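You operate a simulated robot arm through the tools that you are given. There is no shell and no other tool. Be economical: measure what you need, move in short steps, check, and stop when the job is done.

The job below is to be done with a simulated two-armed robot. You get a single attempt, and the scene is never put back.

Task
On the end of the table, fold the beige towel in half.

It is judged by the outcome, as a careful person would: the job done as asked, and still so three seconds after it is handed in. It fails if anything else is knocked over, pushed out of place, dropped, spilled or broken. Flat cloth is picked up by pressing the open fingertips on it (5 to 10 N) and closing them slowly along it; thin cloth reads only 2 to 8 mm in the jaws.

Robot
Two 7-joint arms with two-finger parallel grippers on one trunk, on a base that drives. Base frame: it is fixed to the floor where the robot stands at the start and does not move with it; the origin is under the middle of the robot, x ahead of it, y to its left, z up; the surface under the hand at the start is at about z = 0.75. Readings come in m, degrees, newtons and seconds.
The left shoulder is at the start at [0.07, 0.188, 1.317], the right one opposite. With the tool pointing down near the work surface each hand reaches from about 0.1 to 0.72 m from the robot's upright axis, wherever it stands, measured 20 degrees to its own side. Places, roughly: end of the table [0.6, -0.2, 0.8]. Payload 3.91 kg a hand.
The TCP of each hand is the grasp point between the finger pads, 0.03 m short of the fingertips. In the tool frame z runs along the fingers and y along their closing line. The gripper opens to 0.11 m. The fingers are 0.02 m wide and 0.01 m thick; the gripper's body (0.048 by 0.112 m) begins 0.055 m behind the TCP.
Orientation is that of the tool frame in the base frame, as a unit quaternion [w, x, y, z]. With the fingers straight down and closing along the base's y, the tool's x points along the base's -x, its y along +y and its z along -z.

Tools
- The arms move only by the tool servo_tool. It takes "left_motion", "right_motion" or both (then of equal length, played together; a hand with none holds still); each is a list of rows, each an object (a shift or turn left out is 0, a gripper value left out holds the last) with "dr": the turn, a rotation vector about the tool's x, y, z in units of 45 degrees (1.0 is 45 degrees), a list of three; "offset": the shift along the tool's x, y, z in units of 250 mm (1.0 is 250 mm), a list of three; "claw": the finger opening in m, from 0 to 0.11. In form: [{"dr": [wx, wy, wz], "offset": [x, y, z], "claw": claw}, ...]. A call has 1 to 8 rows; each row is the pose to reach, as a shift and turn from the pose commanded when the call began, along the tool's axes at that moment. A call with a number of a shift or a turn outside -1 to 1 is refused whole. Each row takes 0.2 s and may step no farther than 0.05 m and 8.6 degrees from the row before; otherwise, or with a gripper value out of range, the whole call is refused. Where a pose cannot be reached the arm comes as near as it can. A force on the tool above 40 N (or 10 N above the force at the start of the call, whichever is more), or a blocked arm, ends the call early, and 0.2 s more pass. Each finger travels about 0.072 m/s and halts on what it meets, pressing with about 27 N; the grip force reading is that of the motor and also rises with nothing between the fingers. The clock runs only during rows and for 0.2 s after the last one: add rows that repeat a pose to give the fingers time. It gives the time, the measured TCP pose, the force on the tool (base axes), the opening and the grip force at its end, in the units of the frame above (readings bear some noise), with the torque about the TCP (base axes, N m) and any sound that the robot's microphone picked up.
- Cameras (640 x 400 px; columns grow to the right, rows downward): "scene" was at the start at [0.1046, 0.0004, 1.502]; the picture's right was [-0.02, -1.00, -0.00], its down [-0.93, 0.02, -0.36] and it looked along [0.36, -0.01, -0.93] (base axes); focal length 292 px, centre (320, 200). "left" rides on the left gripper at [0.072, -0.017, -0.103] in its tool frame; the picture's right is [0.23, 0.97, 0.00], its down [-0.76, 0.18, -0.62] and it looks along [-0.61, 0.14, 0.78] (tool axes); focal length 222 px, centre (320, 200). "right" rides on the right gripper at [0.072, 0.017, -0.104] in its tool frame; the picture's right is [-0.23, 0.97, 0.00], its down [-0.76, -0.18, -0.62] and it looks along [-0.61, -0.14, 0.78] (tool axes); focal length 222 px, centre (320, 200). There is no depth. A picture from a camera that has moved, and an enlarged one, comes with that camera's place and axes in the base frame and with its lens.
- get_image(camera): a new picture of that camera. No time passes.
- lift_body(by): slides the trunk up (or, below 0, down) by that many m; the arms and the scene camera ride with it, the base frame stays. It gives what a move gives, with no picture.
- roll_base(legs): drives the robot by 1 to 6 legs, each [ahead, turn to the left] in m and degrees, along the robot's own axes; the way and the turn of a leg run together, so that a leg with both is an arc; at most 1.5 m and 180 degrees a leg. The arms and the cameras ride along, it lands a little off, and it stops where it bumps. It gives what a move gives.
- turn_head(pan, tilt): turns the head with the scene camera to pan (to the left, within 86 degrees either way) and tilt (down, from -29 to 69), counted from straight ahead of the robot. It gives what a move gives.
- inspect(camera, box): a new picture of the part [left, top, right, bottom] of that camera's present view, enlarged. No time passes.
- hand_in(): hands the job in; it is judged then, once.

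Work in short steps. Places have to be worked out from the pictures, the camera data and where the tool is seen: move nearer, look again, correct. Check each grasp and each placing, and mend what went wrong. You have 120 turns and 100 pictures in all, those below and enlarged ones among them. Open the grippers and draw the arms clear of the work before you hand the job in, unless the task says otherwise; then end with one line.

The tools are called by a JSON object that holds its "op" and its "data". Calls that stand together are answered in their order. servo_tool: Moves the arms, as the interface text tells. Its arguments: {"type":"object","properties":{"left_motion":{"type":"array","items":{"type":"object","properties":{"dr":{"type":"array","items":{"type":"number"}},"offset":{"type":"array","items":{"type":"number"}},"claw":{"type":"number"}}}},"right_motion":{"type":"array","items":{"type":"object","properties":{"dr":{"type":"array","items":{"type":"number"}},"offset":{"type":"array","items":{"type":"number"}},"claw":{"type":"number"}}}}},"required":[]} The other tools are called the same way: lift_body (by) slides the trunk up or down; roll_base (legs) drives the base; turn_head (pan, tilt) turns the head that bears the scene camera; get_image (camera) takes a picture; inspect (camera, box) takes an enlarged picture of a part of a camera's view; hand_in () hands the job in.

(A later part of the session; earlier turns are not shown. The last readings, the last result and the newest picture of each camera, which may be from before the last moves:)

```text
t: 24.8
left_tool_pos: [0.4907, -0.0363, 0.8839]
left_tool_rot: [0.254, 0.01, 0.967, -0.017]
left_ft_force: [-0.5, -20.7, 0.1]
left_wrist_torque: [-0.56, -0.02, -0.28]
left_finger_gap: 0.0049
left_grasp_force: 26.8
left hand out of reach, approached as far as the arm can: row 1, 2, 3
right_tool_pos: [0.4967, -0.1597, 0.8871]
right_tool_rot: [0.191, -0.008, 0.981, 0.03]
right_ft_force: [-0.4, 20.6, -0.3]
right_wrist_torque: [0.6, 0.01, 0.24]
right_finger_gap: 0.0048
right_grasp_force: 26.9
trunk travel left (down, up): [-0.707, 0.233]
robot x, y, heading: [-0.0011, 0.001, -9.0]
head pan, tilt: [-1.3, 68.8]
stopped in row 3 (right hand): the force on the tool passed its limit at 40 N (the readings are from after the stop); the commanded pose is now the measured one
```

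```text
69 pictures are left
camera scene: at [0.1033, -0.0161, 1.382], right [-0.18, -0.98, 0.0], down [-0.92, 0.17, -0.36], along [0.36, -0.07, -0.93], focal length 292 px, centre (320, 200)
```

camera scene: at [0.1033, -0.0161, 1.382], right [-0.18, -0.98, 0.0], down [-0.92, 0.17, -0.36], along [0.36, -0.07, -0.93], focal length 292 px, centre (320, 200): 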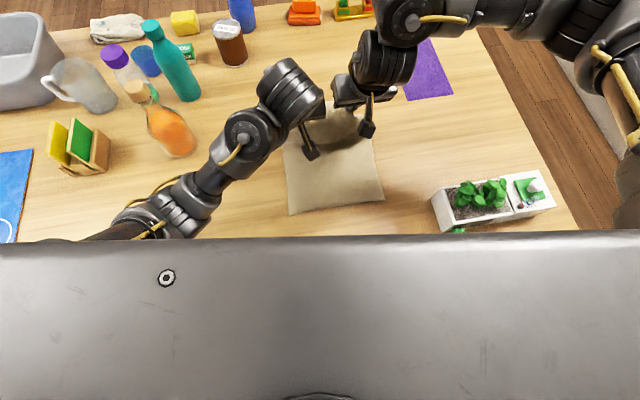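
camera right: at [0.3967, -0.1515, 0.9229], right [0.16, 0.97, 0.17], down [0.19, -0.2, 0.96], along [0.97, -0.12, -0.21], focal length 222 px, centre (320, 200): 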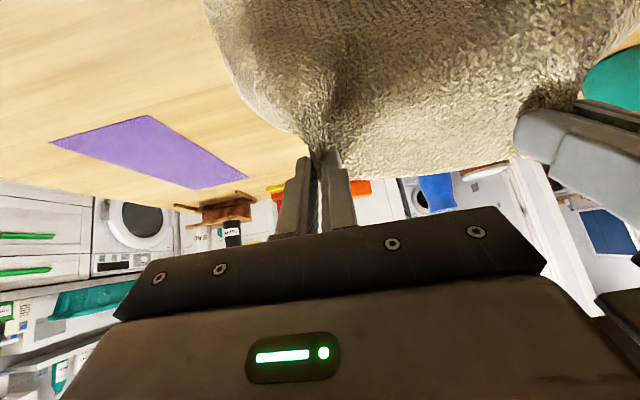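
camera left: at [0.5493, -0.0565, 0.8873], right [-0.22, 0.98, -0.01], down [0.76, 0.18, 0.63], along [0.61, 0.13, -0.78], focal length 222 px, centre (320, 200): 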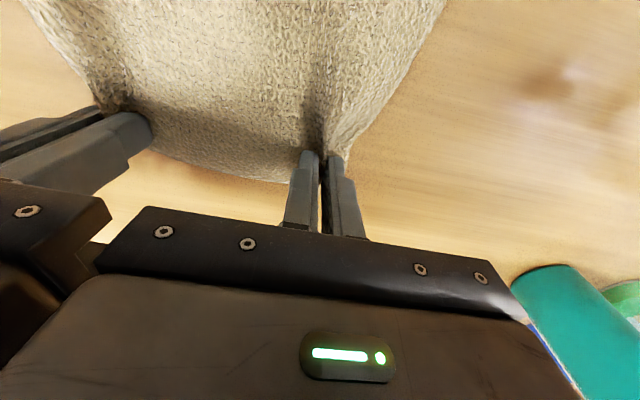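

I'll keep untilting in gentle steps: the left holds its y and the right eases inward to slacken the cloth.

{"op": "servo_tool", "data": {"left_motion": [{"dr": [0, 0.11, 0]}, {"dr": [0, 0.22, 0]}, {"dr": [0, 0.33, 0]}, {"dr": [0, 0.44, 0]}, {"dr": [0, 0.55, 0]}, {"dr": [0, 0.65, 0]}, {"dr": [0, 0.65, 0]}], "right_motion": [{"offset": [0, 0.016, 0], "dr": [0, 0.08, 0]}, {"offset": [0, 0.02, 0], "dr": [0, 0.16, 0]}, {"offset": [0, 0.02, 0], "dr": [0, 0.24, 0]}, {"offset": [0, 0.02, 0], "dr": [0, 0.32, 0]}, {"offset": [0, 0.02, 0], "dr": [0, 0.4, 0]}, {"offset": [0, 0.02, 0], "dr": [0, 0.48, 0]}, {"offset": [0, 0.02, 0], "dr": [0, 0.48, 0]}]}}

{"op": "get_image", "data": {"camera": "scene"}}

```text
t: 25.2
left_tool_pos: [0.4891, -0.0213, 0.8667]
left_tool_rot: [0.214, 0.014, 0.976, -0.025]
left_ft_force: [0.4, -26.4, 3.3]
left_wrist_torque: [-0.79, -0.09, -0.34]
left_finger_gap: 0.0051
left_grasp_force: 26.6
left hand out of reach, approached as far as the arm can: row 1, 2
right_tool_pos: [0.4955, -0.1475, 0.8875]
right_tool_rot: [0.152, -0.011, 0.988, 0.038]
right_ft_force: [-0.2, 26.3, -3.3]
right_wrist_torque: [0.83, 0.09, 0.26]
right_finger_gap: 0.0057
right_grasp_force: 27.2
trunk travel left (down, up): [-0.707, 0.233]
robot x, y, heading: [0.0021, -0.0003, -9.1]
head pan, tilt: [-1.3, 68.8]
stopped in row 2 (left hand): the force on the tool passed its limit at 46 N (the readings are from after the stop); the commanded pose is now the measured one
```

```text
68 pictures are left
camera scene: at [0.103, -0.0144, 1.382], right [-0.18, -0.98, 0.0], down [-0.92, 0.17, -0.36], along [0.36, -0.07, -0.93], focal length 292 px, centre (320, 200)
```

scene: 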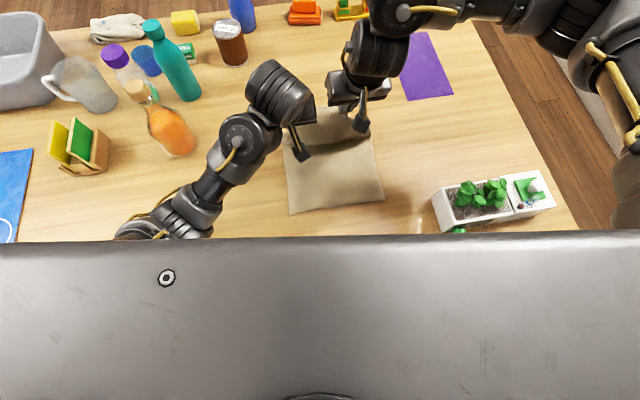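

The left arm is badly folded with the trunk this low, and its elbow is dropping. I'll raise the trunk 4 cm, which the towel's slack allows, and then lower the hands against it.

{"op": "lift_body", "data": {"by": 0.04}}

{"op": "servo_tool", "data": {"left_motion": [{"offset": [0, -0.016, 0], "dr": [0, 0.06, 0]}, {"offset": [0, -0.03, 0], "dr": [0, 0.12, 0]}, {"offset": [0, -0.03, 0], "dr": [0, 0.12, 0]}], "right_motion": [{"offset": [0, 0.0, 0], "dr": [0, 0.06, 0]}, {"offset": [0, 0.0, 0.04], "dr": [0, 0.12, 0]}, {"offset": [0, 0.0, 0.07], "dr": [0, 0.12, 0]}]}}

{"op": "get_image", "data": {"camera": "scene"}}

```text
t: 26.1
left_tool_pos: [0.4908, -0.0214, 0.904]
left_tool_rot: [0.213, 0.014, 0.977, -0.023]
left_ft_force: [2.1, -33.8, 5.5]
left_wrist_torque: [-1.0, -0.09, -0.45]
left_finger_gap: 0.0058
left_grasp_force: 27.0
right_tool_pos: [0.496, -0.1516, 0.9257]
right_tool_rot: [0.153, -0.008, 0.987, 0.038]
right_ft_force: [-1.1, 33.9, -5.6]
right_wrist_torque: [1.02, 0.07, 0.36]
right_finger_gap: 0.0084
right_grasp_force: 26.8
trunk travel left (down, up): [-0.747, 0.193]
robot x, y, heading: [0.0006, -0.0011, -9.3]
head pan, tilt: [-1.3, 68.8]
```

```text
t: 26.9
left_tool_pos: [0.4885, -0.0215, 0.9018]
left_tool_rot: [0.19, 0.013, 0.981, -0.022]
left_ft_force: [1.5, -30.5, 1.7]
left_wrist_torque: [-0.89, -0.09, -0.34]
left_finger_gap: 0.0059
left_grasp_force: 26.8
left hand out of reach, approached as far as the arm can: row 1, 2, 3
right_tool_pos: [0.5017, -0.1496, 0.9098]
right_tool_rot: [0.108, -0.01, 0.993, 0.037]
right_ft_force: [-2.7, 30.3, -2.1]
right_wrist_torque: [0.99, 0.06, 0.22]
right_finger_gap: 0.007
right_grasp_force: 26.9
trunk travel left (down, up): [-0.747, 0.193]
robot x, y, heading: [-0.0021, -0.0008, -9.1]
head pan, tilt: [-1.3, 68.8]
```

```text
67 pictures are left
camera scene: at [0.1029, -0.0164, 1.422], right [-0.18, -0.98, 0.0], down [-0.92, 0.17, -0.36], along [0.36, -0.07, -0.93], focal length 292 px, centre (320, 200)
```

scene: 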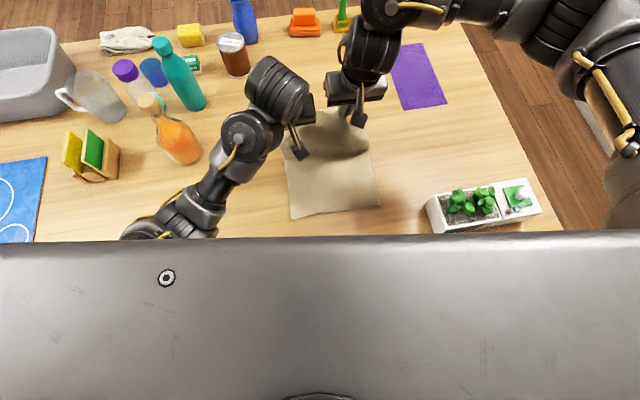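

Sideways tension persists and the arms are near their limits. Driving the base backward will carry both hands together instead. First I'll ease the tension and check where the left elbow is.

{"op": "servo_tool", "data": {"right_motion": [{"offset": [0, 0.012, 0]}, {"offset": [0, 0.024, 0]}, {"offset": [0, 0.024, 0]}]}}

{"op": "turn_head", "data": {"pan": 50, "tilt": 60}}

{"op": "get_image", "data": {"camera": "scene"}}

```text
t: 27.7
left_tool_pos: [0.4899, -0.0199, 0.9013]
left_tool_rot: [0.189, 0.013, 0.982, -0.021]
left_ft_force: [1.9, -21.5, 1.3]
left_wrist_torque: [-0.65, -0.05, -0.2]
left_finger_gap: 0.0049
left_grasp_force: 27.2
right_tool_pos: [0.5019, -0.1451, 0.9086]
right_tool_rot: [0.106, -0.01, 0.994, 0.033]
right_ft_force: [-1.4, 22.0, -0.4]
right_wrist_torque: [0.75, 0.04, 0.14]
right_finger_gap: 0.005
right_grasp_force: 27.0
trunk travel left (down, up): [-0.747, 0.193]
robot x, y, heading: [0.0023, 0.0001, -9.3]
head pan, tilt: [-1.3, 68.8]
```

```text
t: 28.9
left_tool_pos: [0.4897, -0.019, 0.9002]
left_tool_rot: [0.19, 0.014, 0.981, -0.021]
left_ft_force: [1.9, -19.6, 1.1]
left_wrist_torque: [-0.56, -0.06, -0.2]
left_finger_gap: 0.005
left_grasp_force: 27.1
right_tool_pos: [0.5015, -0.1448, 0.9095]
right_tool_rot: [0.106, -0.01, 0.994, 0.033]
right_ft_force: [-1.7, 19.9, -0.7]
right_wrist_torque: [0.65, 0.04, 0.13]
right_finger_gap: 0.0048
right_grasp_force: 26.9
trunk travel left (down, up): [-0.747, 0.193]
robot x, y, heading: [0.0019, 0.0009, -8.9]
head pan, tilt: [50.0, 60.0]
```

```text
66 pictures are left
camera scene: at [0.0986, 0.0375, 1.4314], right [0.65, -0.76, 0.0], down [-0.66, -0.57, -0.5], along [0.38, 0.33, -0.87], focal length 292 px, centre (320, 200)
```

scene: 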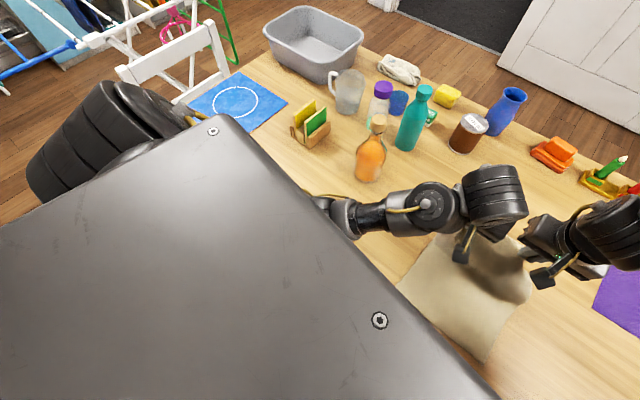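

The left arm looks clear of objects. I'll drive back about 8 cm with a small right turn, then lower the trunk.

{"op": "turn_head", "data": {"pan": -1, "tilt": 60}}

{"op": "roll_base", "data": {"legs": [[-0.075, -2.2]]}}

{"op": "get_image", "data": {"camera": "scene"}}

```text
t: 30.1
left_tool_pos: [0.4891, -0.0203, 0.9009]
left_tool_rot: [0.19, 0.013, 0.982, -0.021]
left_ft_force: [1.2, -19.7, -0.1]
left_wrist_torque: [-0.55, -0.05, -0.15]
left_finger_gap: 0.0048
left_grasp_force: 26.9
right_tool_pos: [0.5004, -0.1444, 0.9095]
right_tool_rot: [0.105, -0.011, 0.994, 0.034]
right_ft_force: [-1.4, 19.5, -1.3]
right_wrist_torque: [0.65, 0.02, 0.13]
right_finger_gap: 0.0047
right_grasp_force: 27.3
trunk travel left (down, up): [-0.747, 0.193]
robot x, y, heading: [0.001, -0.0007, -9.2]
head pan, tilt: [-1.0, 60.0]
```

```text
t: 31.1
left_tool_pos: [0.4147, -0.0266, 0.9017]
left_tool_rot: [0.189, 0.033, 0.981, -0.024]
left_ft_force: [0.0, -19.3, 0.6]
left_wrist_torque: [-0.57, -0.04, -0.17]
left_finger_gap: 0.0051
left_grasp_force: 27.3
right_tool_pos: [0.4224, -0.1508, 0.9105]
right_tool_rot: [0.107, 0.009, 0.994, 0.032]
right_ft_force: [-0.7, 19.1, -0.2]
right_wrist_torque: [0.64, -0.02, 0.16]
right_finger_gap: 0.0046
right_grasp_force: 27.1
trunk travel left (down, up): [-0.747, 0.193]
robot x, y, heading: [-0.0704, 0.0119, -11.5]
head pan, tilt: [-1.0, 60.0]
```

```text
65 pictures are left
camera scene: at [0.0389, -0.0093, 1.4314], right [-0.21, -0.98, 0.0], down [-0.85, 0.18, -0.5], along [0.49, -0.11, -0.87], focal length 292 px, centre (320, 200)
```

scene: 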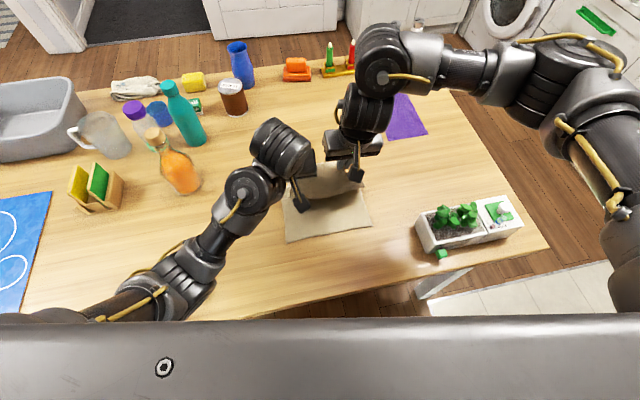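

This works well: the hands carried the cloth back, and the near edge is visible at x≈0.318. I'll lower the trunk 5 cm, then continue back.

{"op": "lift_body", "data": {"by": -0.05}}

{"op": "roll_base", "data": {"legs": [[-0.06, -1.7]]}}

{"op": "get_image", "data": {"camera": "scene"}}

{"op": "get_image", "data": {"camera": "right"}}

```text
t: 32.0
left_tool_pos: [0.4155, -0.0269, 0.8524]
left_tool_rot: [0.189, 0.033, 0.981, -0.025]
left_ft_force: [0.3, -15.1, 1.5]
left_wrist_torque: [-0.43, -0.03, -0.11]
left_finger_gap: 0.0047
left_grasp_force: 26.9
right_tool_pos: [0.4227, -0.1496, 0.8587]
right_tool_rot: [0.107, 0.009, 0.994, 0.033]
right_ft_force: [0.1, 14.6, -0.1]
right_wrist_torque: [0.48, 0.0, 0.13]
right_finger_gap: 0.0046
right_grasp_force: 27.2
trunk travel left (down, up): [-0.697, 0.243]
robot x, y, heading: [-0.0733, 0.0161, -11.2]
head pan, tilt: [-1.0, 60.0]
```

```text
t: 33.0
left_tool_pos: [0.3545, -0.0282, 0.8505]
left_tool_rot: [0.19, 0.047, 0.98, -0.028]
left_ft_force: [-0.2, -17.2, 0.6]
left_wrist_torque: [-0.51, -0.06, -0.11]
left_finger_gap: 0.0048
left_grasp_force: 27.3
right_tool_pos: [0.3591, -0.1521, 0.8614]
right_tool_rot: [0.108, 0.023, 0.993, 0.032]
right_ft_force: [-0.4, 17.5, -0.9]
right_wrist_torque: [0.58, -0.04, 0.1]
right_finger_gap: 0.0046
right_grasp_force: 27.0
trunk travel left (down, up): [-0.697, 0.243]
robot x, y, heading: [-0.1299, 0.0269, -13.1]
head pan, tilt: [-1.0, 60.0]
```

```text
64 pictures are left
camera scene: at [-0.0197, -0.0001, 1.3815], right [-0.24, -0.97, 0.0], down [-0.84, 0.21, -0.5], along [0.49, -0.12, -0.87], focal length 292 px, centre (320, 200)
```

scene: 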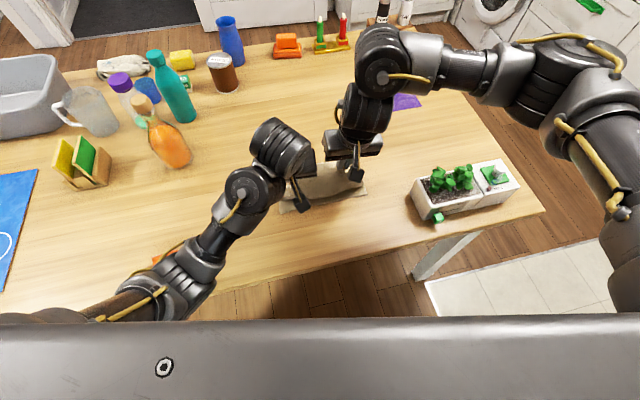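

```text
63 pictures are left
camera right: at [0.2671, -0.136, 0.9478], right [0.26, 0.96, 0.11], down [0.6, -0.25, 0.76], along [0.75, -0.13, -0.64], focal length 222 px, centre (320, 200)
```

right: 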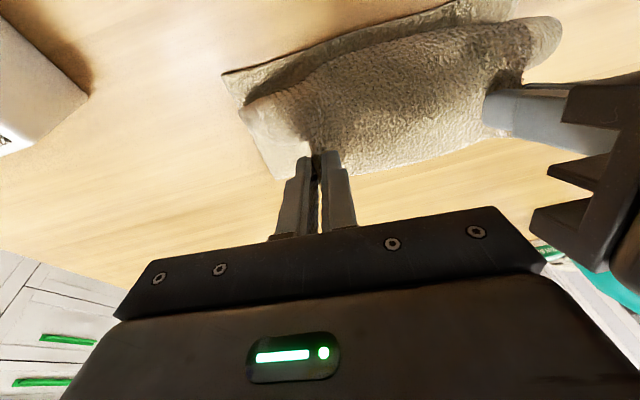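

The fold is nearly over. I'll drive back another 4 cm and lower close to the table.

{"op": "roll_base", "data": {"legs": [[-0.04, -1.3]]}}

{"op": "lift_body", "data": {"by": -0.045}}

{"op": "get_image", "data": {"camera": "right"}}

{"op": "get_image", "data": {"camera": "left"}}

{"op": "get_image", "data": {"camera": "scene"}}

```text
t: 33.9
left_tool_pos: [0.3169, -0.0294, 0.851]
left_tool_rot: [0.188, 0.058, 0.98, -0.03]
left_ft_force: [-1.1, -12.8, 0.6]
left_wrist_torque: [-0.36, -0.02, -0.1]
left_finger_gap: 0.0047
left_grasp_force: 26.9
right_tool_pos: [0.3181, -0.1526, 0.8595]
right_tool_rot: [0.107, 0.036, 0.993, 0.03]
right_ft_force: [0.5, 12.9, -0.3]
right_wrist_torque: [0.38, -0.05, 0.13]
right_finger_gap: 0.0045
right_grasp_force: 27.1
trunk travel left (down, up): [-0.697, 0.243]
robot x, y, heading: [-0.1666, 0.034, -13.9]
head pan, tilt: [-1.0, 60.0]
```

```text
t: 34.8
left_tool_pos: [0.3172, -0.0299, 0.8063]
left_tool_rot: [0.189, 0.058, 0.98, -0.031]
left_ft_force: [-0.3, -10.2, 0.4]
left_wrist_torque: [-0.29, 0.02, -0.04]
left_finger_gap: 0.0048
left_grasp_force: 26.7
right_tool_pos: [0.3166, -0.1524, 0.8159]
right_tool_rot: [0.107, 0.033, 0.993, 0.031]
right_ft_force: [0.1, 10.0, -0.1]
right_wrist_torque: [0.32, -0.03, 0.13]
right_finger_gap: 0.0044
right_grasp_force: 27.0
trunk travel left (down, up): [-0.652, 0.288]
robot x, y, heading: [-0.1681, 0.0335, -14.1]
head pan, tilt: [-1.0, 60.0]
```

```text
62 pictures are left
camera right: at [0.2259, -0.1344, 0.9025], right [0.28, 0.95, 0.12], down [0.6, -0.27, 0.76], along [0.75, -0.14, -0.64], focal length 222 px, centre (320, 200)
```

right: 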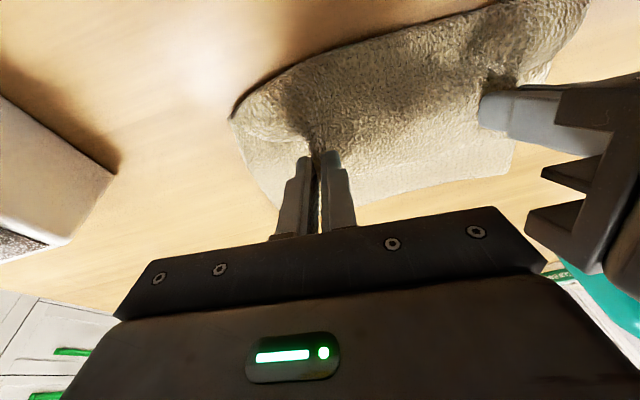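

```text
61 pictures are left
camera left: at [0.2093, -0.0307, 0.8762], right [-0.09, 0.99, -0.12], down [0.5, 0.15, 0.86], along [0.86, 0.01, -0.5], focal length 222 px, centre (320, 200)
```

left: 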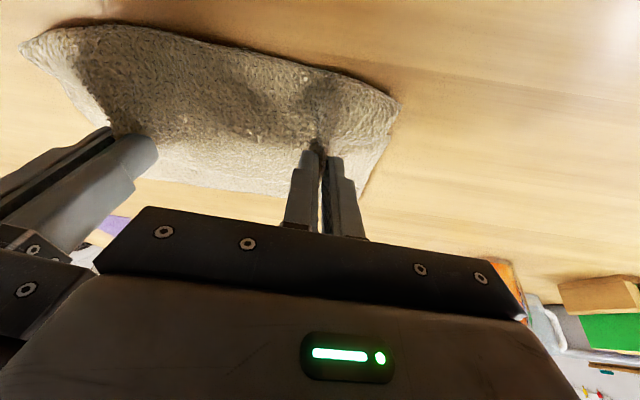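

```text
60 pictures are left
camera scene: at [-0.0573, 0.0067, 1.3363], right [-0.26, -0.96, 0.0], down [-0.84, 0.23, -0.5], along [0.48, -0.13, -0.87], focal length 292 px, centre (320, 200)
```

scene: 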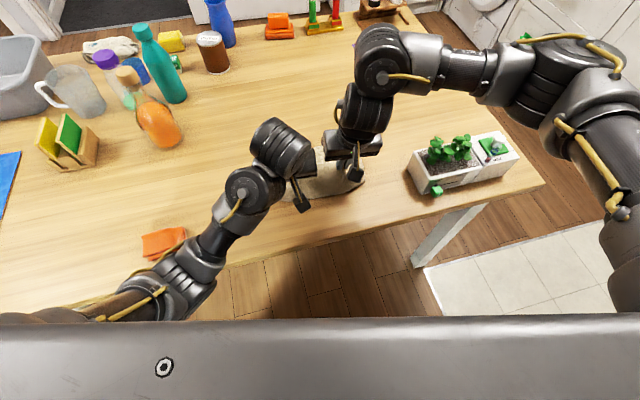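

The edge is now near the lower layer's edge. I'll lower 1.5 cm more and open the fingers slowly.

{"op": "lift_body", "data": {"by": -0.016}}

{"op": "servo_tool", "data": {"left_motion": [{"claw": 0.008}, {"claw": 0.012}, {"claw": 0.016}, {"claw": 0.02}, {"claw": 0.025}, {"claw": 0.025}], "right_motion": [{"claw": 0.008}, {"claw": 0.012}, {"claw": 0.016}, {"claw": 0.02}, {"claw": 0.025}, {"claw": 0.025}]}}

{"op": "get_image", "data": {"camera": "right"}}

{"op": "get_image", "data": {"camera": "left"}}

```text
t: 35.4
left_tool_pos: [0.3161, -0.0297, 0.7908]
left_tool_rot: [0.19, 0.058, 0.98, -0.032]
left_ft_force: [0.0, -10.7, 2.0]
left_wrist_torque: [-0.36, -0.01, -0.05]
left_finger_gap: 0.0047
left_grasp_force: 27.1
right_tool_pos: [0.3176, -0.1513, 0.7997]
right_tool_rot: [0.108, 0.035, 0.993, 0.03]
right_ft_force: [-0.1, 11.6, 0.1]
right_wrist_torque: [0.31, 0.02, 0.14]
right_finger_gap: 0.0045
right_grasp_force: 27.1
trunk travel left (down, up): [-0.636, 0.304]
robot x, y, heading: [-0.1655, 0.0331, -14.1]
head pan, tilt: [-1.0, 60.0]
```

```text
t: 36.8
left_tool_pos: [0.3156, -0.0299, 0.791]
left_tool_rot: [0.189, 0.058, 0.98, -0.03]
left_ft_force: [-0.2, -1.5, 1.8]
left_wrist_torque: [0.02, 0.03, 0.0]
left_finger_gap: 0.0243
left_grasp_force: 0.0
right_tool_pos: [0.3179, -0.1536, 0.7979]
right_tool_rot: [0.108, 0.034, 0.993, 0.03]
right_ft_force: [0.0, 0.2, -0.3]
right_wrist_torque: [0.03, -0.02, 0.0]
right_finger_gap: 0.0252
right_grasp_force: 0.0
trunk travel left (down, up): [-0.636, 0.304]
robot x, y, heading: [-0.169, 0.028, -14.2]
head pan, tilt: [-1.0, 60.0]
```

```text
59 pictures are left
camera right: at [0.2255, -0.1349, 0.8866], right [0.28, 0.95, 0.11], down [0.6, -0.27, 0.76], along [0.75, -0.14, -0.64], focal length 222 px, centre (320, 200)
```

right: 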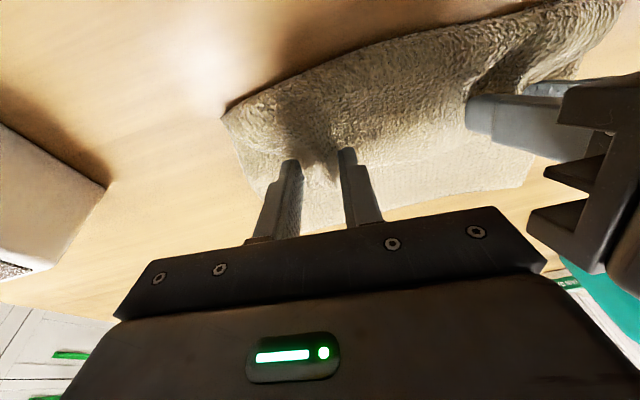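

```text
58 pictures are left
camera left: at [0.209, -0.0306, 0.8602], right [-0.09, 0.99, -0.12], down [0.5, 0.15, 0.86], along [0.86, 0.02, -0.5], focal length 222 px, centre (320, 200)
```

left: 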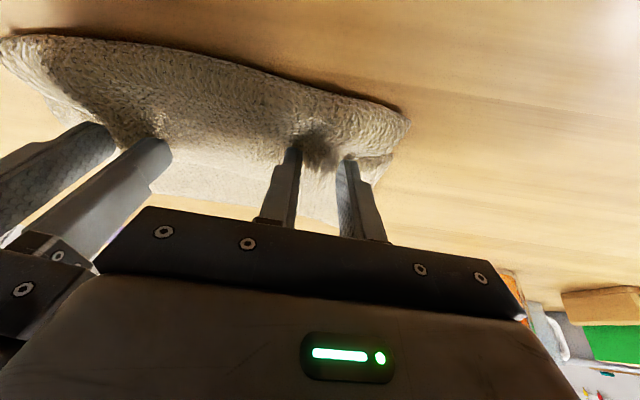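

Both are released. I'll raise the hands away and look at the result.

{"op": "lift_body", "data": {"by": 0.15}}

{"op": "get_image", "data": {"camera": "right"}}

{"op": "get_image", "data": {"camera": "left"}}

{"op": "get_image", "data": {"camera": "scene"}}

```text
t: 38.5
left_tool_pos: [0.316, -0.0309, 0.9416]
left_tool_rot: [0.189, 0.057, 0.98, -0.03]
left_ft_force: [-0.3, -0.4, 0.1]
left_wrist_torque: [-0.01, -0.02, 0.01]
left_finger_gap: 0.0252
left_grasp_force: 0.0
right_tool_pos: [0.3178, -0.1527, 0.9489]
right_tool_rot: [0.107, 0.035, 0.993, 0.031]
right_ft_force: [-0.1, -0.5, 0.0]
right_wrist_torque: [0.02, 0.0, -0.01]
right_finger_gap: 0.0251
right_grasp_force: 0.1
trunk travel left (down, up): [-0.786, 0.154]
robot x, y, heading: [-0.1672, 0.0335, -14.1]
head pan, tilt: [-1.0, 60.0]
```

```text
57 pictures are left
camera right: at [0.2258, -0.1349, 1.0364], right [0.28, 0.95, 0.11], down [0.6, -0.27, 0.76], along [0.75, -0.14, -0.64], focal length 222 px, centre (320, 200)
```

right: 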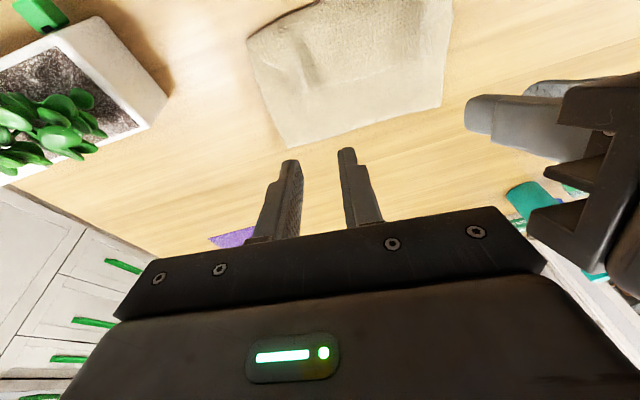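

```text
56 pictures are left
camera left: at [0.2093, -0.0306, 1.01], right [-0.09, 0.99, -0.12], down [0.5, 0.15, 0.86], along [0.86, 0.02, -0.5], focal length 222 px, centre (320, 200)
```

left: 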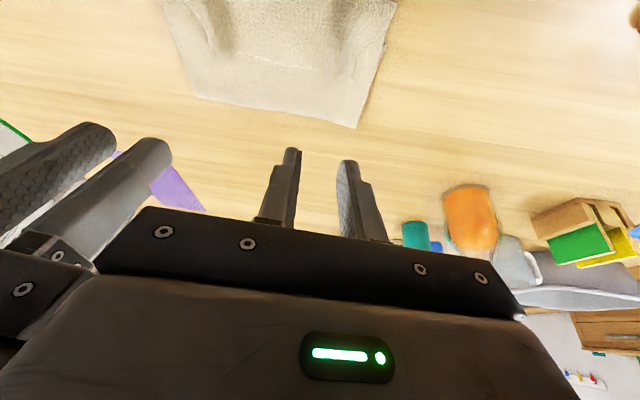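

```text
55 pictures are left
camera scene: at [-0.0574, 0.0066, 1.4703], right [-0.26, -0.96, 0.0], down [-0.84, 0.23, -0.5], along [0.48, -0.13, -0.87], focal length 292 px, centre (320, 200)
```

scene: 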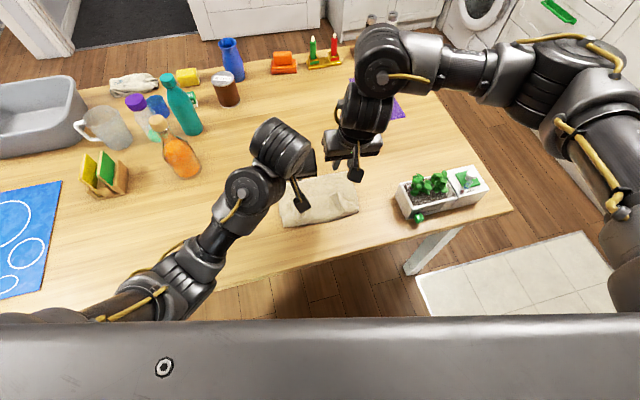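

The result looks good. I'll back the robot 15 cm to clear the view and inspect.

{"op": "roll_base", "data": {"legs": [[-0.15, 0]]}}

{"op": "inspect", "data": {"camera": "scene", "box": [240, 60, 480, 210]}}

{"op": "get_image", "data": {"camera": "right"}}

{"op": "get_image", "data": {"camera": "left"}}

```text
t: 39.9
left_tool_pos: [0.1709, 0.0058, 0.9394]
left_tool_rot: [0.188, 0.058, 0.98, -0.031]
left_ft_force: [-0.3, 0.2, 0.5]
left_wrist_torque: [0.0, -0.04, 0.0]
left_finger_gap: 0.0247
left_grasp_force: 0.0
right_tool_pos: [0.1724, -0.116, 0.9483]
right_tool_rot: [0.108, 0.034, 0.993, 0.031]
right_ft_force: [-0.5, 0.6, -0.9]
right_wrist_torque: [0.0, -0.01, 0.02]
right_finger_gap: 0.0252
right_grasp_force: 0.0
trunk travel left (down, up): [-0.786, 0.154]
robot x, y, heading: [-0.3159, 0.0719, -13.9]
head pan, tilt: [-1.0, 60.0]
```

```text
2.67 times, centred on (360, 135) of scene
camera zoom: at [-0.2018, 0.0432, 1.4702], right [-0.26, -0.96, 0.0], down [-0.84, 0.23, -0.5], along [0.48, -0.13, -0.87], focal length 779 px, centre (213, 373)
```

zoom: 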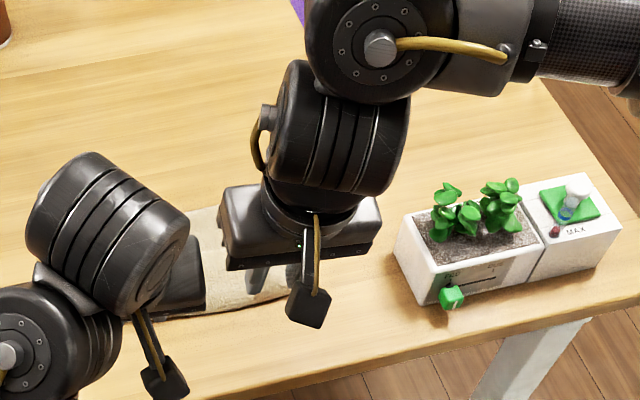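

```text
53 pictures are left
camera right: at [0.081, -0.0986, 1.036], right [0.28, 0.95, 0.11], down [0.6, -0.27, 0.76], along [0.75, -0.14, -0.64], focal length 222 px, centre (320, 200)
```

right: 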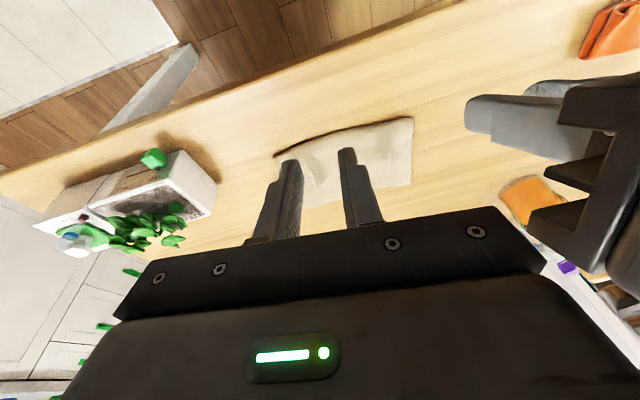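

```text
52 pictures are left
camera left: at [0.0646, 0.0057, 1.0098], right [-0.09, 0.99, -0.12], down [0.5, 0.15, 0.86], along [0.86, 0.01, -0.5], focal length 222 px, centre (320, 200)
```

left: 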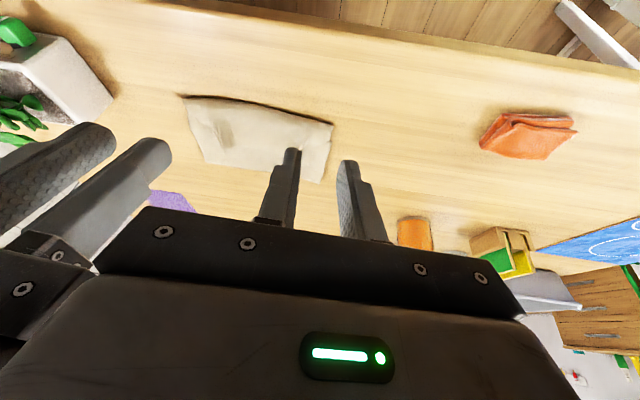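

I'll spread the hands sideways to unblock the scene camera.

{"op": "servo_tool", "data": {"left_motion": [{"offset": [0, 0.12, 0]}, {"offset": [0, 0.24, 0]}, {"offset": [0, 0.36, 0]}, {"offset": [0, 0.48, 0]}, {"offset": [0, 0.48, 0]}], "right_motion": [{"offset": [0, -0.12, 0]}, {"offset": [0, -0.24, 0]}, {"offset": [0, -0.36, 0]}, {"offset": [0, -0.48, 0]}, {"offset": [0, -0.48, 0]}]}}

{"op": "get_image", "data": {"camera": "scene"}}

```text
t: 41.1
left_tool_pos: [0.1855, 0.1279, 0.9361]
left_tool_rot: [0.189, 0.058, 0.98, -0.031]
left_ft_force: [0.2, 0.7, 0.0]
left_wrist_torque: [0.02, -0.03, -0.01]
left_finger_gap: 0.0251
left_grasp_force: 0.2
left hand out of reach, approached as far as the arm can: row 3
right_tool_pos: [0.1653, -0.2371, 0.9408]
right_tool_rot: [0.107, 0.034, 0.993, 0.031]
right_ft_force: [-0.1, -0.1, 0.1]
right_wrist_torque: [0.0, 0.02, -0.01]
right_finger_gap: 0.025
right_grasp_force: 0.1
trunk travel left (down, up): [-0.786, 0.154]
robot x, y, heading: [-0.3108, 0.0721, -14.4]
head pan, tilt: [-1.0, 60.0]
```

```text
51 pictures are left
camera scene: at [-0.2029, 0.0443, 1.4704], right [-0.26, -0.96, 0.0], down [-0.84, 0.23, -0.5], along [0.48, -0.13, -0.87], focal length 292 px, centre (320, 200)
```

scene: 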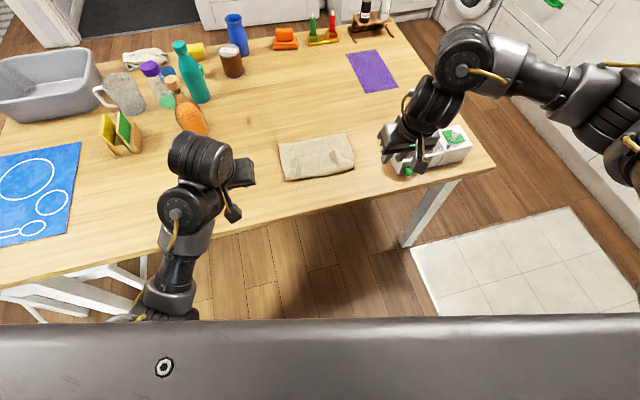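

{"op": "inspect", "data": {"camera": "scene", "box": [260, 120, 372, 190]}}

```text
5.71 times, centred on (316, 155) of scene
camera zoom: at [-0.2029, 0.0443, 1.4704], right [-0.26, -0.96, 0.0], down [-0.84, 0.23, -0.5], along [0.48, -0.13, -0.87], focal length 1669 px, centre (343, 457)
```

zoom: 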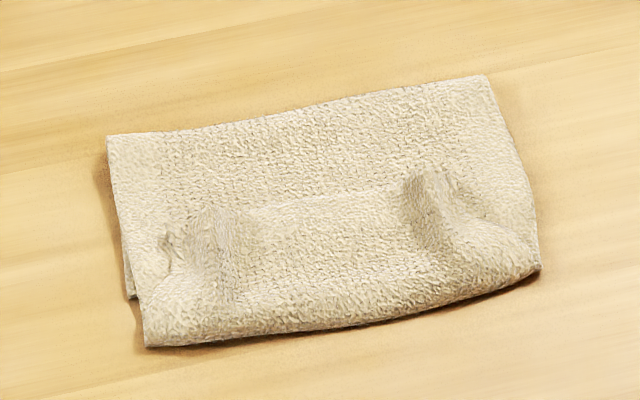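

The fold isn't right yet. The top layer curled back, with the original edge lying on top at x≈0.34, and the fold line ended at x≈0.415 instead of 0.48. I'll regrasp the two standing ridges, open the top layer out, and re-fold with more tilt. First I'll square the tools.

{"op": "servo_tool", "data": {"left_motion": [{"dr": [-0.02, 0.12, -0.037]}, {"dr": [-0.04, 0.24, -0.074]}, {"dr": [-0.06, 0.36, -0.11]}, {"dr": [-0.079, 0.486, -0.148]}, {"dr": [-0.079, 0.486, -0.148]}], "right_motion": [{"dr": [0.02, 0.07, -0.02]}, {"dr": [0.04, 0.14, -0.04]}, {"dr": [0.06, 0.21, -0.065]}, {"dr": [0.079, 0.273, -0.087]}, {"dr": [0.079, 0.273, -0.087]}]}}

```text
t: 42.3
left_tool_pos: [0.1357, 0.1289, 0.8093]
left_tool_rot: [-0.001, 0.001, 1.0, 0.001]
left_ft_force: [-0.3, 0.9, -0.1]
left_wrist_torque: [0.02, -0.01, -0.02]
left_finger_gap: 0.0248
left_grasp_force: 0.0
left hand out of reach, approached as far as the arm can: row 1, 2, 3, 4, 5
right_tool_pos: [0.1642, -0.2356, 0.9409]
right_tool_rot: [0.001, 0.0, 1.0, -0.001]
right_ft_force: [0.5, 0.0, -0.3]
right_wrist_torque: [0.01, -0.01, 0.0]
right_finger_gap: 0.0248
right_grasp_force: 0.2
trunk travel left (down, up): [-0.786, 0.154]
robot x, y, heading: [-0.3113, 0.0718, -14.2]
head pan, tilt: [-1.0, 60.0]
```

The left arm slumped in its cramped posture. I'll push it forward and up to a comfortable, more extended posture.

{"op": "servo_tool", "data": {"left_motion": [{"offset": [0, 0, -0.1]}, {"offset": [-0.05, 0, -0.2]}, {"offset": [-0.15, 0, -0.25]}, {"offset": [-0.3, 0, -0.25]}, {"offset": [-0.45, 0, -0.25]}, {"offset": [-0.6, 0, -0.25]}, {"offset": [-0.6, 0, -0.25]}], "right_motion": [{"offset": [0, 0, -0.05]}, {"offset": [-0.05, 0, -0.1]}, {"offset": [-0.15, 0, -0.15]}, {"offset": [-0.3, 0, -0.15]}, {"offset": [-0.45, 0, -0.15]}, {"offset": [-0.6, 0, -0.15]}, {"offset": [-0.6, 0, -0.15]}]}}

{"op": "get_image", "data": {"camera": "scene"}}

```text
t: 43.9
left_tool_pos: [0.2837, 0.1375, 0.8706]
left_tool_rot: [0.001, 0.001, 1.0, 0.001]
left_ft_force: [-0.8, -1.0, 0.0]
left_wrist_torque: [0.02, -0.01, -0.02]
left_finger_gap: 0.0248
left_grasp_force: 0.0
left hand out of reach, approached as far as the arm can: row 1, 2, 3, 4, 5
right_tool_pos: [0.311, -0.2369, 0.9772]
right_tool_rot: [0.003, 0.0, 1.0, 0.001]
right_ft_force: [-1.0, -0.9, -0.8]
right_wrist_torque: [0.03, -0.01, -0.02]
right_finger_gap: 0.0252
right_grasp_force: 0.0
trunk travel left (down, up): [-0.786, 0.154]
robot x, y, heading: [-0.3152, 0.0723, -14.3]
head pan, tilt: [-1.0, 60.0]
```

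```text
49 pictures are left
camera scene: at [-0.2064, 0.0415, 1.4707], right [-0.26, -0.96, 0.0], down [-0.83, 0.23, -0.5], along [0.48, -0.13, -0.87], focal length 292 px, centre (320, 200)
```

scene: 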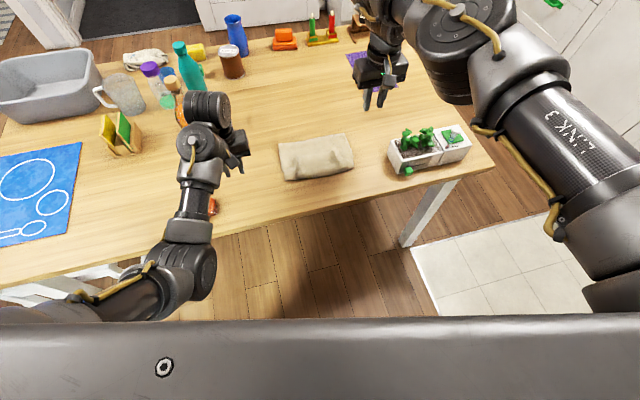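

The left arm recovered. Now to hover both hands over the two ridges (left about [0.327, −0.03], right about [0.318, −0.152]).

{"op": "servo_tool", "data": {"left_motion": [{"offset": [-0.04, -0.13, 0], "claw": 0.045}, {"offset": [-0.08, -0.26, 0]}, {"offset": [-0.12, -0.4, 0]}, {"offset": [-0.15, -0.54, 0]}, {"offset": [-0.172, -0.67, 0]}, {"offset": [-0.172, -0.67, 0]}], "right_motion": [{"offset": [0, 0.07, 0.08], "claw": 0.045}, {"offset": [-0.01, 0.14, 0.17]}, {"offset": [-0.02, 0.21, 0.26]}, {"offset": [-0.03, 0.28, 0.35]}, {"offset": [-0.03, 0.34, 0.44]}, {"offset": [-0.03, 0.34, 0.44]}]}}

{"op": "get_image", "data": {"camera": "left"}}

{"op": "get_image", "data": {"camera": "right"}}

```text
t: 45.3
left_tool_pos: [0.329, -0.0288, 0.8681]
left_tool_rot: [-0.001, -0.001, 1.0, 0.0]
left_ft_force: [0.2, 0.4, -0.4]
left_wrist_torque: [-0.04, 0.04, 0.0]
left_finger_gap: 0.0449
left_grasp_force: 0.0
right_tool_pos: [0.3123, -0.1515, 0.8745]
right_tool_rot: [0.001, 0.001, 1.0, -0.001]
right_ft_force: [0.1, 0.6, 0.5]
right_wrist_torque: [0.0, -0.02, 0.02]
right_finger_gap: 0.045
right_grasp_force: 0.0
right hand out of reach, approached as far as the arm can: row 4, 5, 6
trunk travel left (down, up): [-0.786, 0.154]
robot x, y, heading: [-0.3145, 0.0713, -14.1]
head pan, tilt: [-1.0, 60.0]
```

```text
48 pictures are left
camera left: at [0.2563, -0.0458, 0.9721], right [-0.23, 0.97, 0.0], down [0.76, 0.18, 0.62], along [0.61, 0.14, -0.78], focal length 222 px, centre (320, 200)
```

left: 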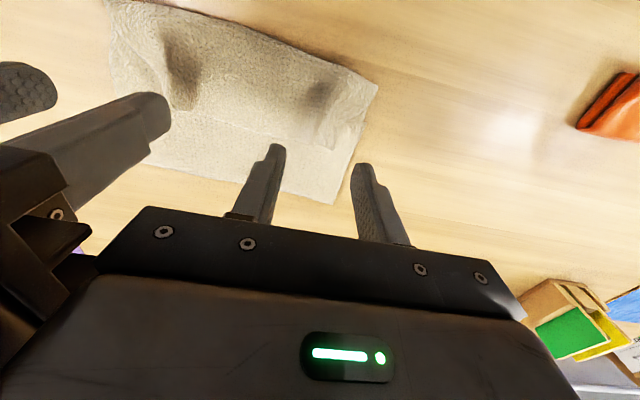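

```text
47 pictures are left
camera right: at [0.2403, -0.1328, 0.9782], right [0.23, 0.97, 0.0], down [0.76, -0.18, 0.62], along [0.61, -0.14, -0.78], focal length 222 px, centre (320, 200)
```

right: 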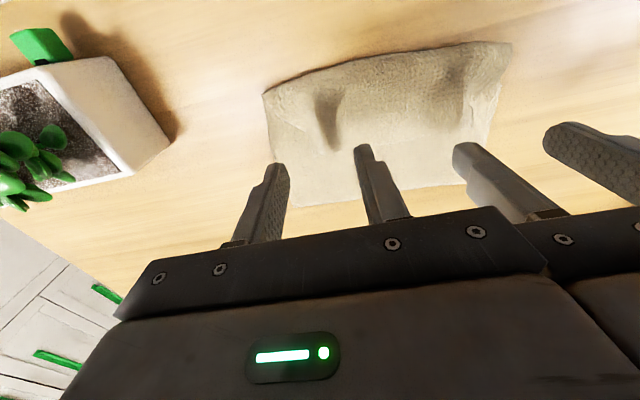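

The ridges are at about (0.304, −0.035) and (0.305, −0.142), with the free edge near x≈0.336. The right arm is at its reach limit, so I'll lower the trunk 5 cm, which also brings the hands down.

{"op": "lift_body", "data": {"by": -0.05}}

{"op": "servo_tool", "data": {"left_motion": [{"offset": [0.012, -0.004, 0]}, {"offset": [0.012, -0.004, 0.02]}, {"offset": [0.012, -0.004, 0.04]}, {"offset": [0.012, -0.004, 0.06]}], "right_motion": [{"offset": [-0.03, 0.004, 0]}, {"offset": [-0.05, 0.004, 0.02]}, {"offset": [-0.05, 0.004, 0.05]}, {"offset": [-0.05, 0.004, 0.08]}]}}

{"op": "get_image", "data": {"camera": "left"}}

{"op": "get_image", "data": {"camera": "right"}}

```text
t: 46.2
left_tool_pos: [0.3276, -0.0291, 0.8196]
left_tool_rot: [0.0, 0.001, 1.0, 0.001]
left_ft_force: [0.8, -0.1, -0.1]
left_wrist_torque: [-0.01, -0.02, 0.02]
left_finger_gap: 0.045
left_grasp_force: 0.0
right_tool_pos: [0.3122, -0.152, 0.8234]
right_tool_rot: [0.001, 0.001, 1.0, 0.001]
right_ft_force: [0.2, -0.3, 0.2]
right_wrist_torque: [-0.02, 0.0, -0.01]
right_finger_gap: 0.0451
right_grasp_force: 0.1
trunk travel left (down, up): [-0.736, 0.204]
robot x, y, heading: [-0.3129, 0.0704, -14.4]
head pan, tilt: [-1.0, 60.0]
```

```text
t: 47.2
left_tool_pos: [0.3242, -0.0309, 0.8028]
left_tool_rot: [-0.001, 0.0, 1.0, 0.001]
left_ft_force: [-0.1, 0.4, -0.5]
left_wrist_torque: [-0.03, 0.02, 0.02]
left_finger_gap: 0.0448
left_grasp_force: 0.0
right_tool_pos: [0.3121, -0.1537, 0.8232]
right_tool_rot: [0.001, 0.001, 1.0, 0.0]
right_ft_force: [0.3, 0.9, 0.2]
right_wrist_torque: [0.0, -0.02, -0.02]
right_finger_gap: 0.045
right_grasp_force: 0.1
right hand out of reach, approached as far as the arm can: row 1, 2, 3, 4
trunk travel left (down, up): [-0.736, 0.204]
robot x, y, heading: [-0.3166, 0.0725, -14.4]
head pan, tilt: [-1.0, 60.0]
```

```text
46 pictures are left
camera left: at [0.2525, -0.0475, 0.9073], right [-0.23, 0.97, 0.0], down [0.76, 0.18, 0.62], along [0.61, 0.14, -0.78], focal length 222 px, centre (320, 200)
```

left: 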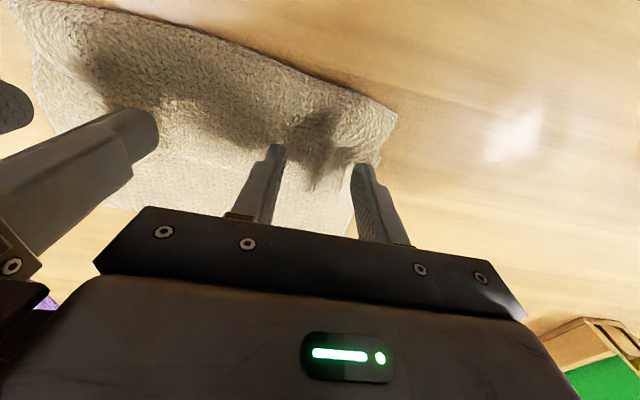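

```text
45 pictures are left
camera right: at [0.2401, -0.1339, 0.9283], right [0.23, 0.97, 0.0], down [0.76, -0.18, 0.62], along [0.61, -0.14, -0.78], focal length 222 px, centre (320, 200)
```

right: 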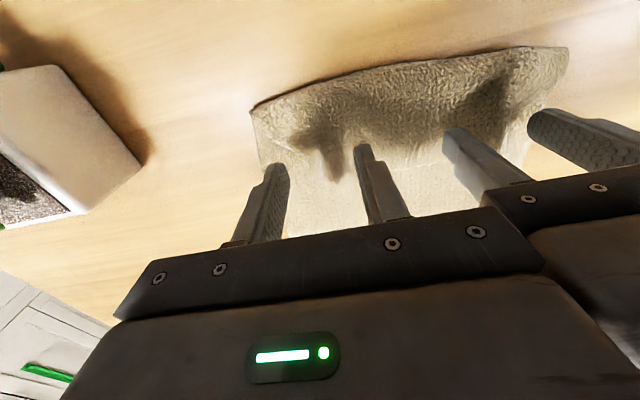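

The right arm is over-extended. I'll raise the hands, drive the base forward 10 cm, and pull the hands back by the same amount.

{"op": "servo_tool", "data": {"left_motion": [{"offset": [0, 0, -0.1]}, {"offset": [0, 0, -0.2]}, {"offset": [0.1, 0, -0.2]}, {"offset": [0.2, 0, -0.2]}, {"offset": [0.3, 0, -0.2]}, {"offset": [0.38, 0, -0.2]}, {"offset": [0.38, 0, -0.2]}], "right_motion": [{"offset": [0, 0, -0.1]}, {"offset": [0, 0, -0.15]}, {"offset": [0.1, 0, -0.15]}, {"offset": [0.2, 0, -0.15]}, {"offset": [0.3, 0, -0.15]}, {"offset": [0.38, 0, -0.15]}, {"offset": [0.38, 0, -0.15]}]}}

{"op": "roll_base", "data": {"legs": [[0.1, 0]]}}

```text
t: 48.8
left_tool_pos: [0.2349, -0.0312, 0.8485]
left_tool_rot: [0.001, 0.0, 1.0, -0.002]
left_ft_force: [-0.5, 1.0, 0.8]
left_wrist_torque: [-0.01, 0.03, -0.01]
left_finger_gap: 0.0452
left_grasp_force: 0.0
left hand out of reach, approached as far as the arm can: row 6, 7
right_tool_pos: [0.2179, -0.1509, 0.8629]
right_tool_rot: [0.001, 0.001, 1.0, 0.0]
right_ft_force: [-0.1, -0.4, -0.8]
right_wrist_torque: [0.01, 0.02, -0.04]
right_finger_gap: 0.0452
right_grasp_force: 0.0
trunk travel left (down, up): [-0.736, 0.204]
robot x, y, heading: [-0.3153, 0.0685, -14.4]
head pan, tilt: [-1.0, 60.0]
```

```text
t: 50.0
left_tool_pos: [0.3279, -0.0583, 0.8501]
left_tool_rot: [0.002, 0.001, 1.0, -0.001]
left_ft_force: [-0.1, -1.5, -0.9]
left_wrist_torque: [-0.01, 0.01, 0.03]
left_finger_gap: 0.0451
left_grasp_force: 0.1
right_tool_pos: [0.3108, -0.1765, 0.8638]
right_tool_rot: [0.0, 0.002, 1.0, -0.001]
right_ft_force: [-0.8, 0.5, 0.4]
right_wrist_torque: [0.04, -0.03, -0.01]
right_finger_gap: 0.045
right_grasp_force: 0.1
trunk travel left (down, up): [-0.736, 0.204]
robot x, y, heading: [-0.2172, 0.0498, -14.5]
head pan, tilt: [-1.0, 60.0]
```

Now I'll realign over the ridges and descend to just above them.

{"op": "servo_tool", "data": {"left_motion": [{"offset": [0.012, 0.06, 0]}, {"offset": [0.012, 0.112, 0.04]}, {"offset": [0.012, 0.112, 0.11]}, {"offset": [0.012, 0.112, 0.18]}, {"offset": [0.012, 0.112, 0.18]}], "right_motion": [{"offset": [-0.03, 0.06, 0]}, {"offset": [-0.056, 0.106, 0.06]}, {"offset": [-0.056, 0.106, 0.14]}, {"offset": [-0.056, 0.106, 0.22]}, {"offset": [-0.056, 0.106, 0.22]}]}}

{"op": "get_image", "data": {"camera": "left"}}

{"op": "get_image", "data": {"camera": "right"}}

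```text
t: 51.2
left_tool_pos: [0.3264, -0.0302, 0.8027]
left_tool_rot: [0.001, 0.001, 1.0, -0.001]
left_ft_force: [-0.7, 0.0, 0.0]
left_wrist_torque: [0.01, 0.0, -0.03]
left_finger_gap: 0.0449
left_grasp_force: 0.0
left hand out of reach, approached as far as the arm can: row 1, 2
right_tool_pos: [0.3265, -0.1488, 0.8078]
right_tool_rot: [0.0, 0.002, 1.0, 0.0]
right_ft_force: [0.1, 0.2, 0.9]
right_wrist_torque: [0.02, 0.01, 0.03]
right_finger_gap: 0.0447
right_grasp_force: 0.1
trunk travel left (down, up): [-0.736, 0.204]
robot x, y, heading: [-0.2219, 0.0443, -14.4]
head pan, tilt: [-1.0, 60.0]
```

```text
44 pictures are left
camera left: at [0.2536, -0.0459, 0.9065], right [-0.22, 0.97, 0.0], down [0.76, 0.18, 0.62], along [0.61, 0.14, -0.78], focal length 222 px, centre (320, 200)
```

left: 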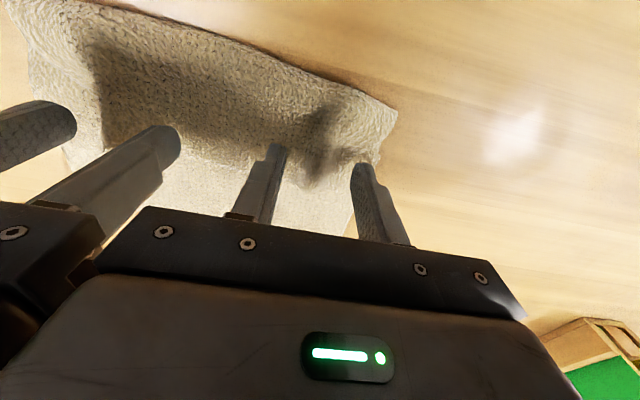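

```text
43 pictures are left
camera right: at [0.2547, -0.1307, 0.9129], right [0.23, 0.97, 0.0], down [0.76, -0.18, 0.62], along [0.61, -0.14, -0.78], focal length 222 px, centre (320, 200)
```

right: 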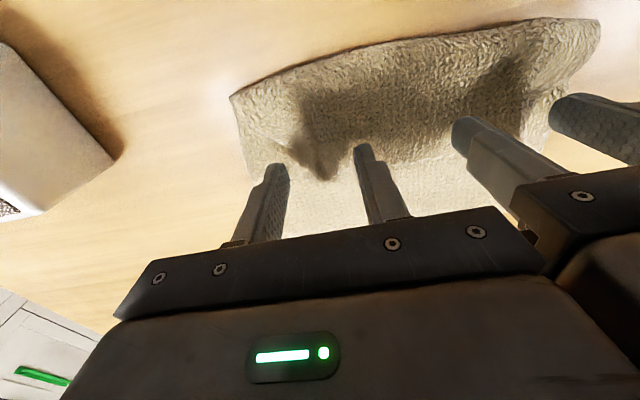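

The ridges sit between the fingers of both hands. I'll go down about 1 cm and close slowly.

{"op": "servo_tool", "data": {"left_motion": [{"offset": [0.008, 0, 0.02]}, {"offset": [0.008, 0, 0.04]}, {"offset": [0.008, 0, 0.04], "claw": 0.038}, {"offset": [0.008, 0, 0.04], "claw": 0.031}, {"offset": [0.008, 0, 0.04], "claw": 0.024}, {"offset": [0.008, 0, 0.04], "claw": 0.016}, {"offset": [0.008, 0, 0.04], "claw": 0.008}, {"offset": [0.008, 0, 0.04], "claw": 0.0}], "right_motion": [{"offset": [0.008, 0, 0.03]}, {"offset": [0.008, 0, 0.056]}, {"offset": [0.008, 0, 0.056], "claw": 0.038}, {"offset": [0.008, 0, 0.056], "claw": 0.031}, {"offset": [0.008, 0, 0.056], "claw": 0.024}, {"offset": [0.008, 0, 0.056], "claw": 0.016}, {"offset": [0.008, 0, 0.056], "claw": 0.008}, {"offset": [0.008, 0, 0.056], "claw": 0.0}]}}

{"op": "get_image", "data": {"camera": "left"}}

{"op": "get_image", "data": {"camera": "right"}}

```text
t: 53.0
left_tool_pos: [0.325, -0.0314, 0.7928]
left_tool_rot: [0.002, 0.002, 1.0, -0.002]
left_ft_force: [1.2, -8.9, 1.1]
left_wrist_torque: [-0.31, -0.01, 0.03]
left_finger_gap: 0.0046
left_grasp_force: 26.6
right_tool_pos: [0.3239, -0.1482, 0.7944]
right_tool_rot: [0.001, 0.001, 1.0, 0.001]
right_ft_force: [0.8, 8.8, 0.4]
right_wrist_torque: [0.27, -0.02, 0.0]
right_finger_gap: 0.0045
right_grasp_force: 27.0
trunk travel left (down, up): [-0.736, 0.204]
robot x, y, heading: [-0.2215, 0.0465, -14.3]
head pan, tilt: [-1.0, 60.0]
```

```text
42 pictures are left
camera left: at [0.2516, -0.047, 0.8965], right [-0.22, 0.97, 0.0], down [0.76, 0.18, 0.63], along [0.61, 0.14, -0.78], focal length 222 px, centre (320, 200)
```

left: 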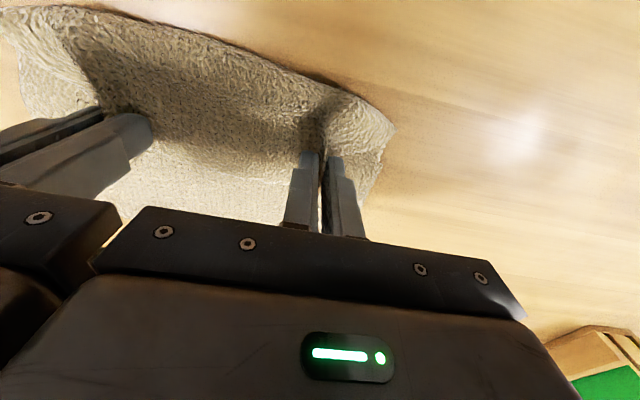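

```text
41 pictures are left
camera right: at [0.2516, -0.1302, 0.8989], right [0.23, 0.97, 0.0], down [0.76, -0.18, 0.62], along [0.61, -0.14, -0.78], focal length 222 px, centre (320, 200)
```

right: 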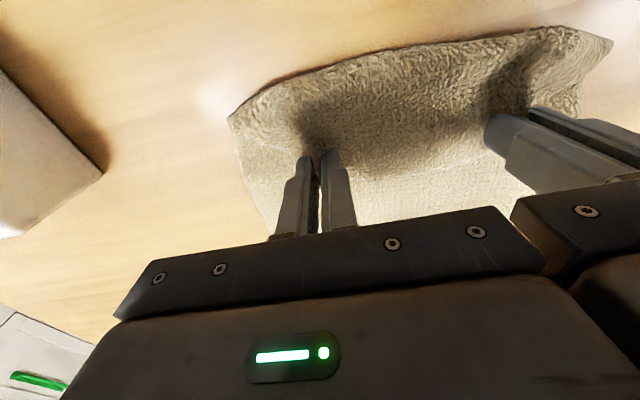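

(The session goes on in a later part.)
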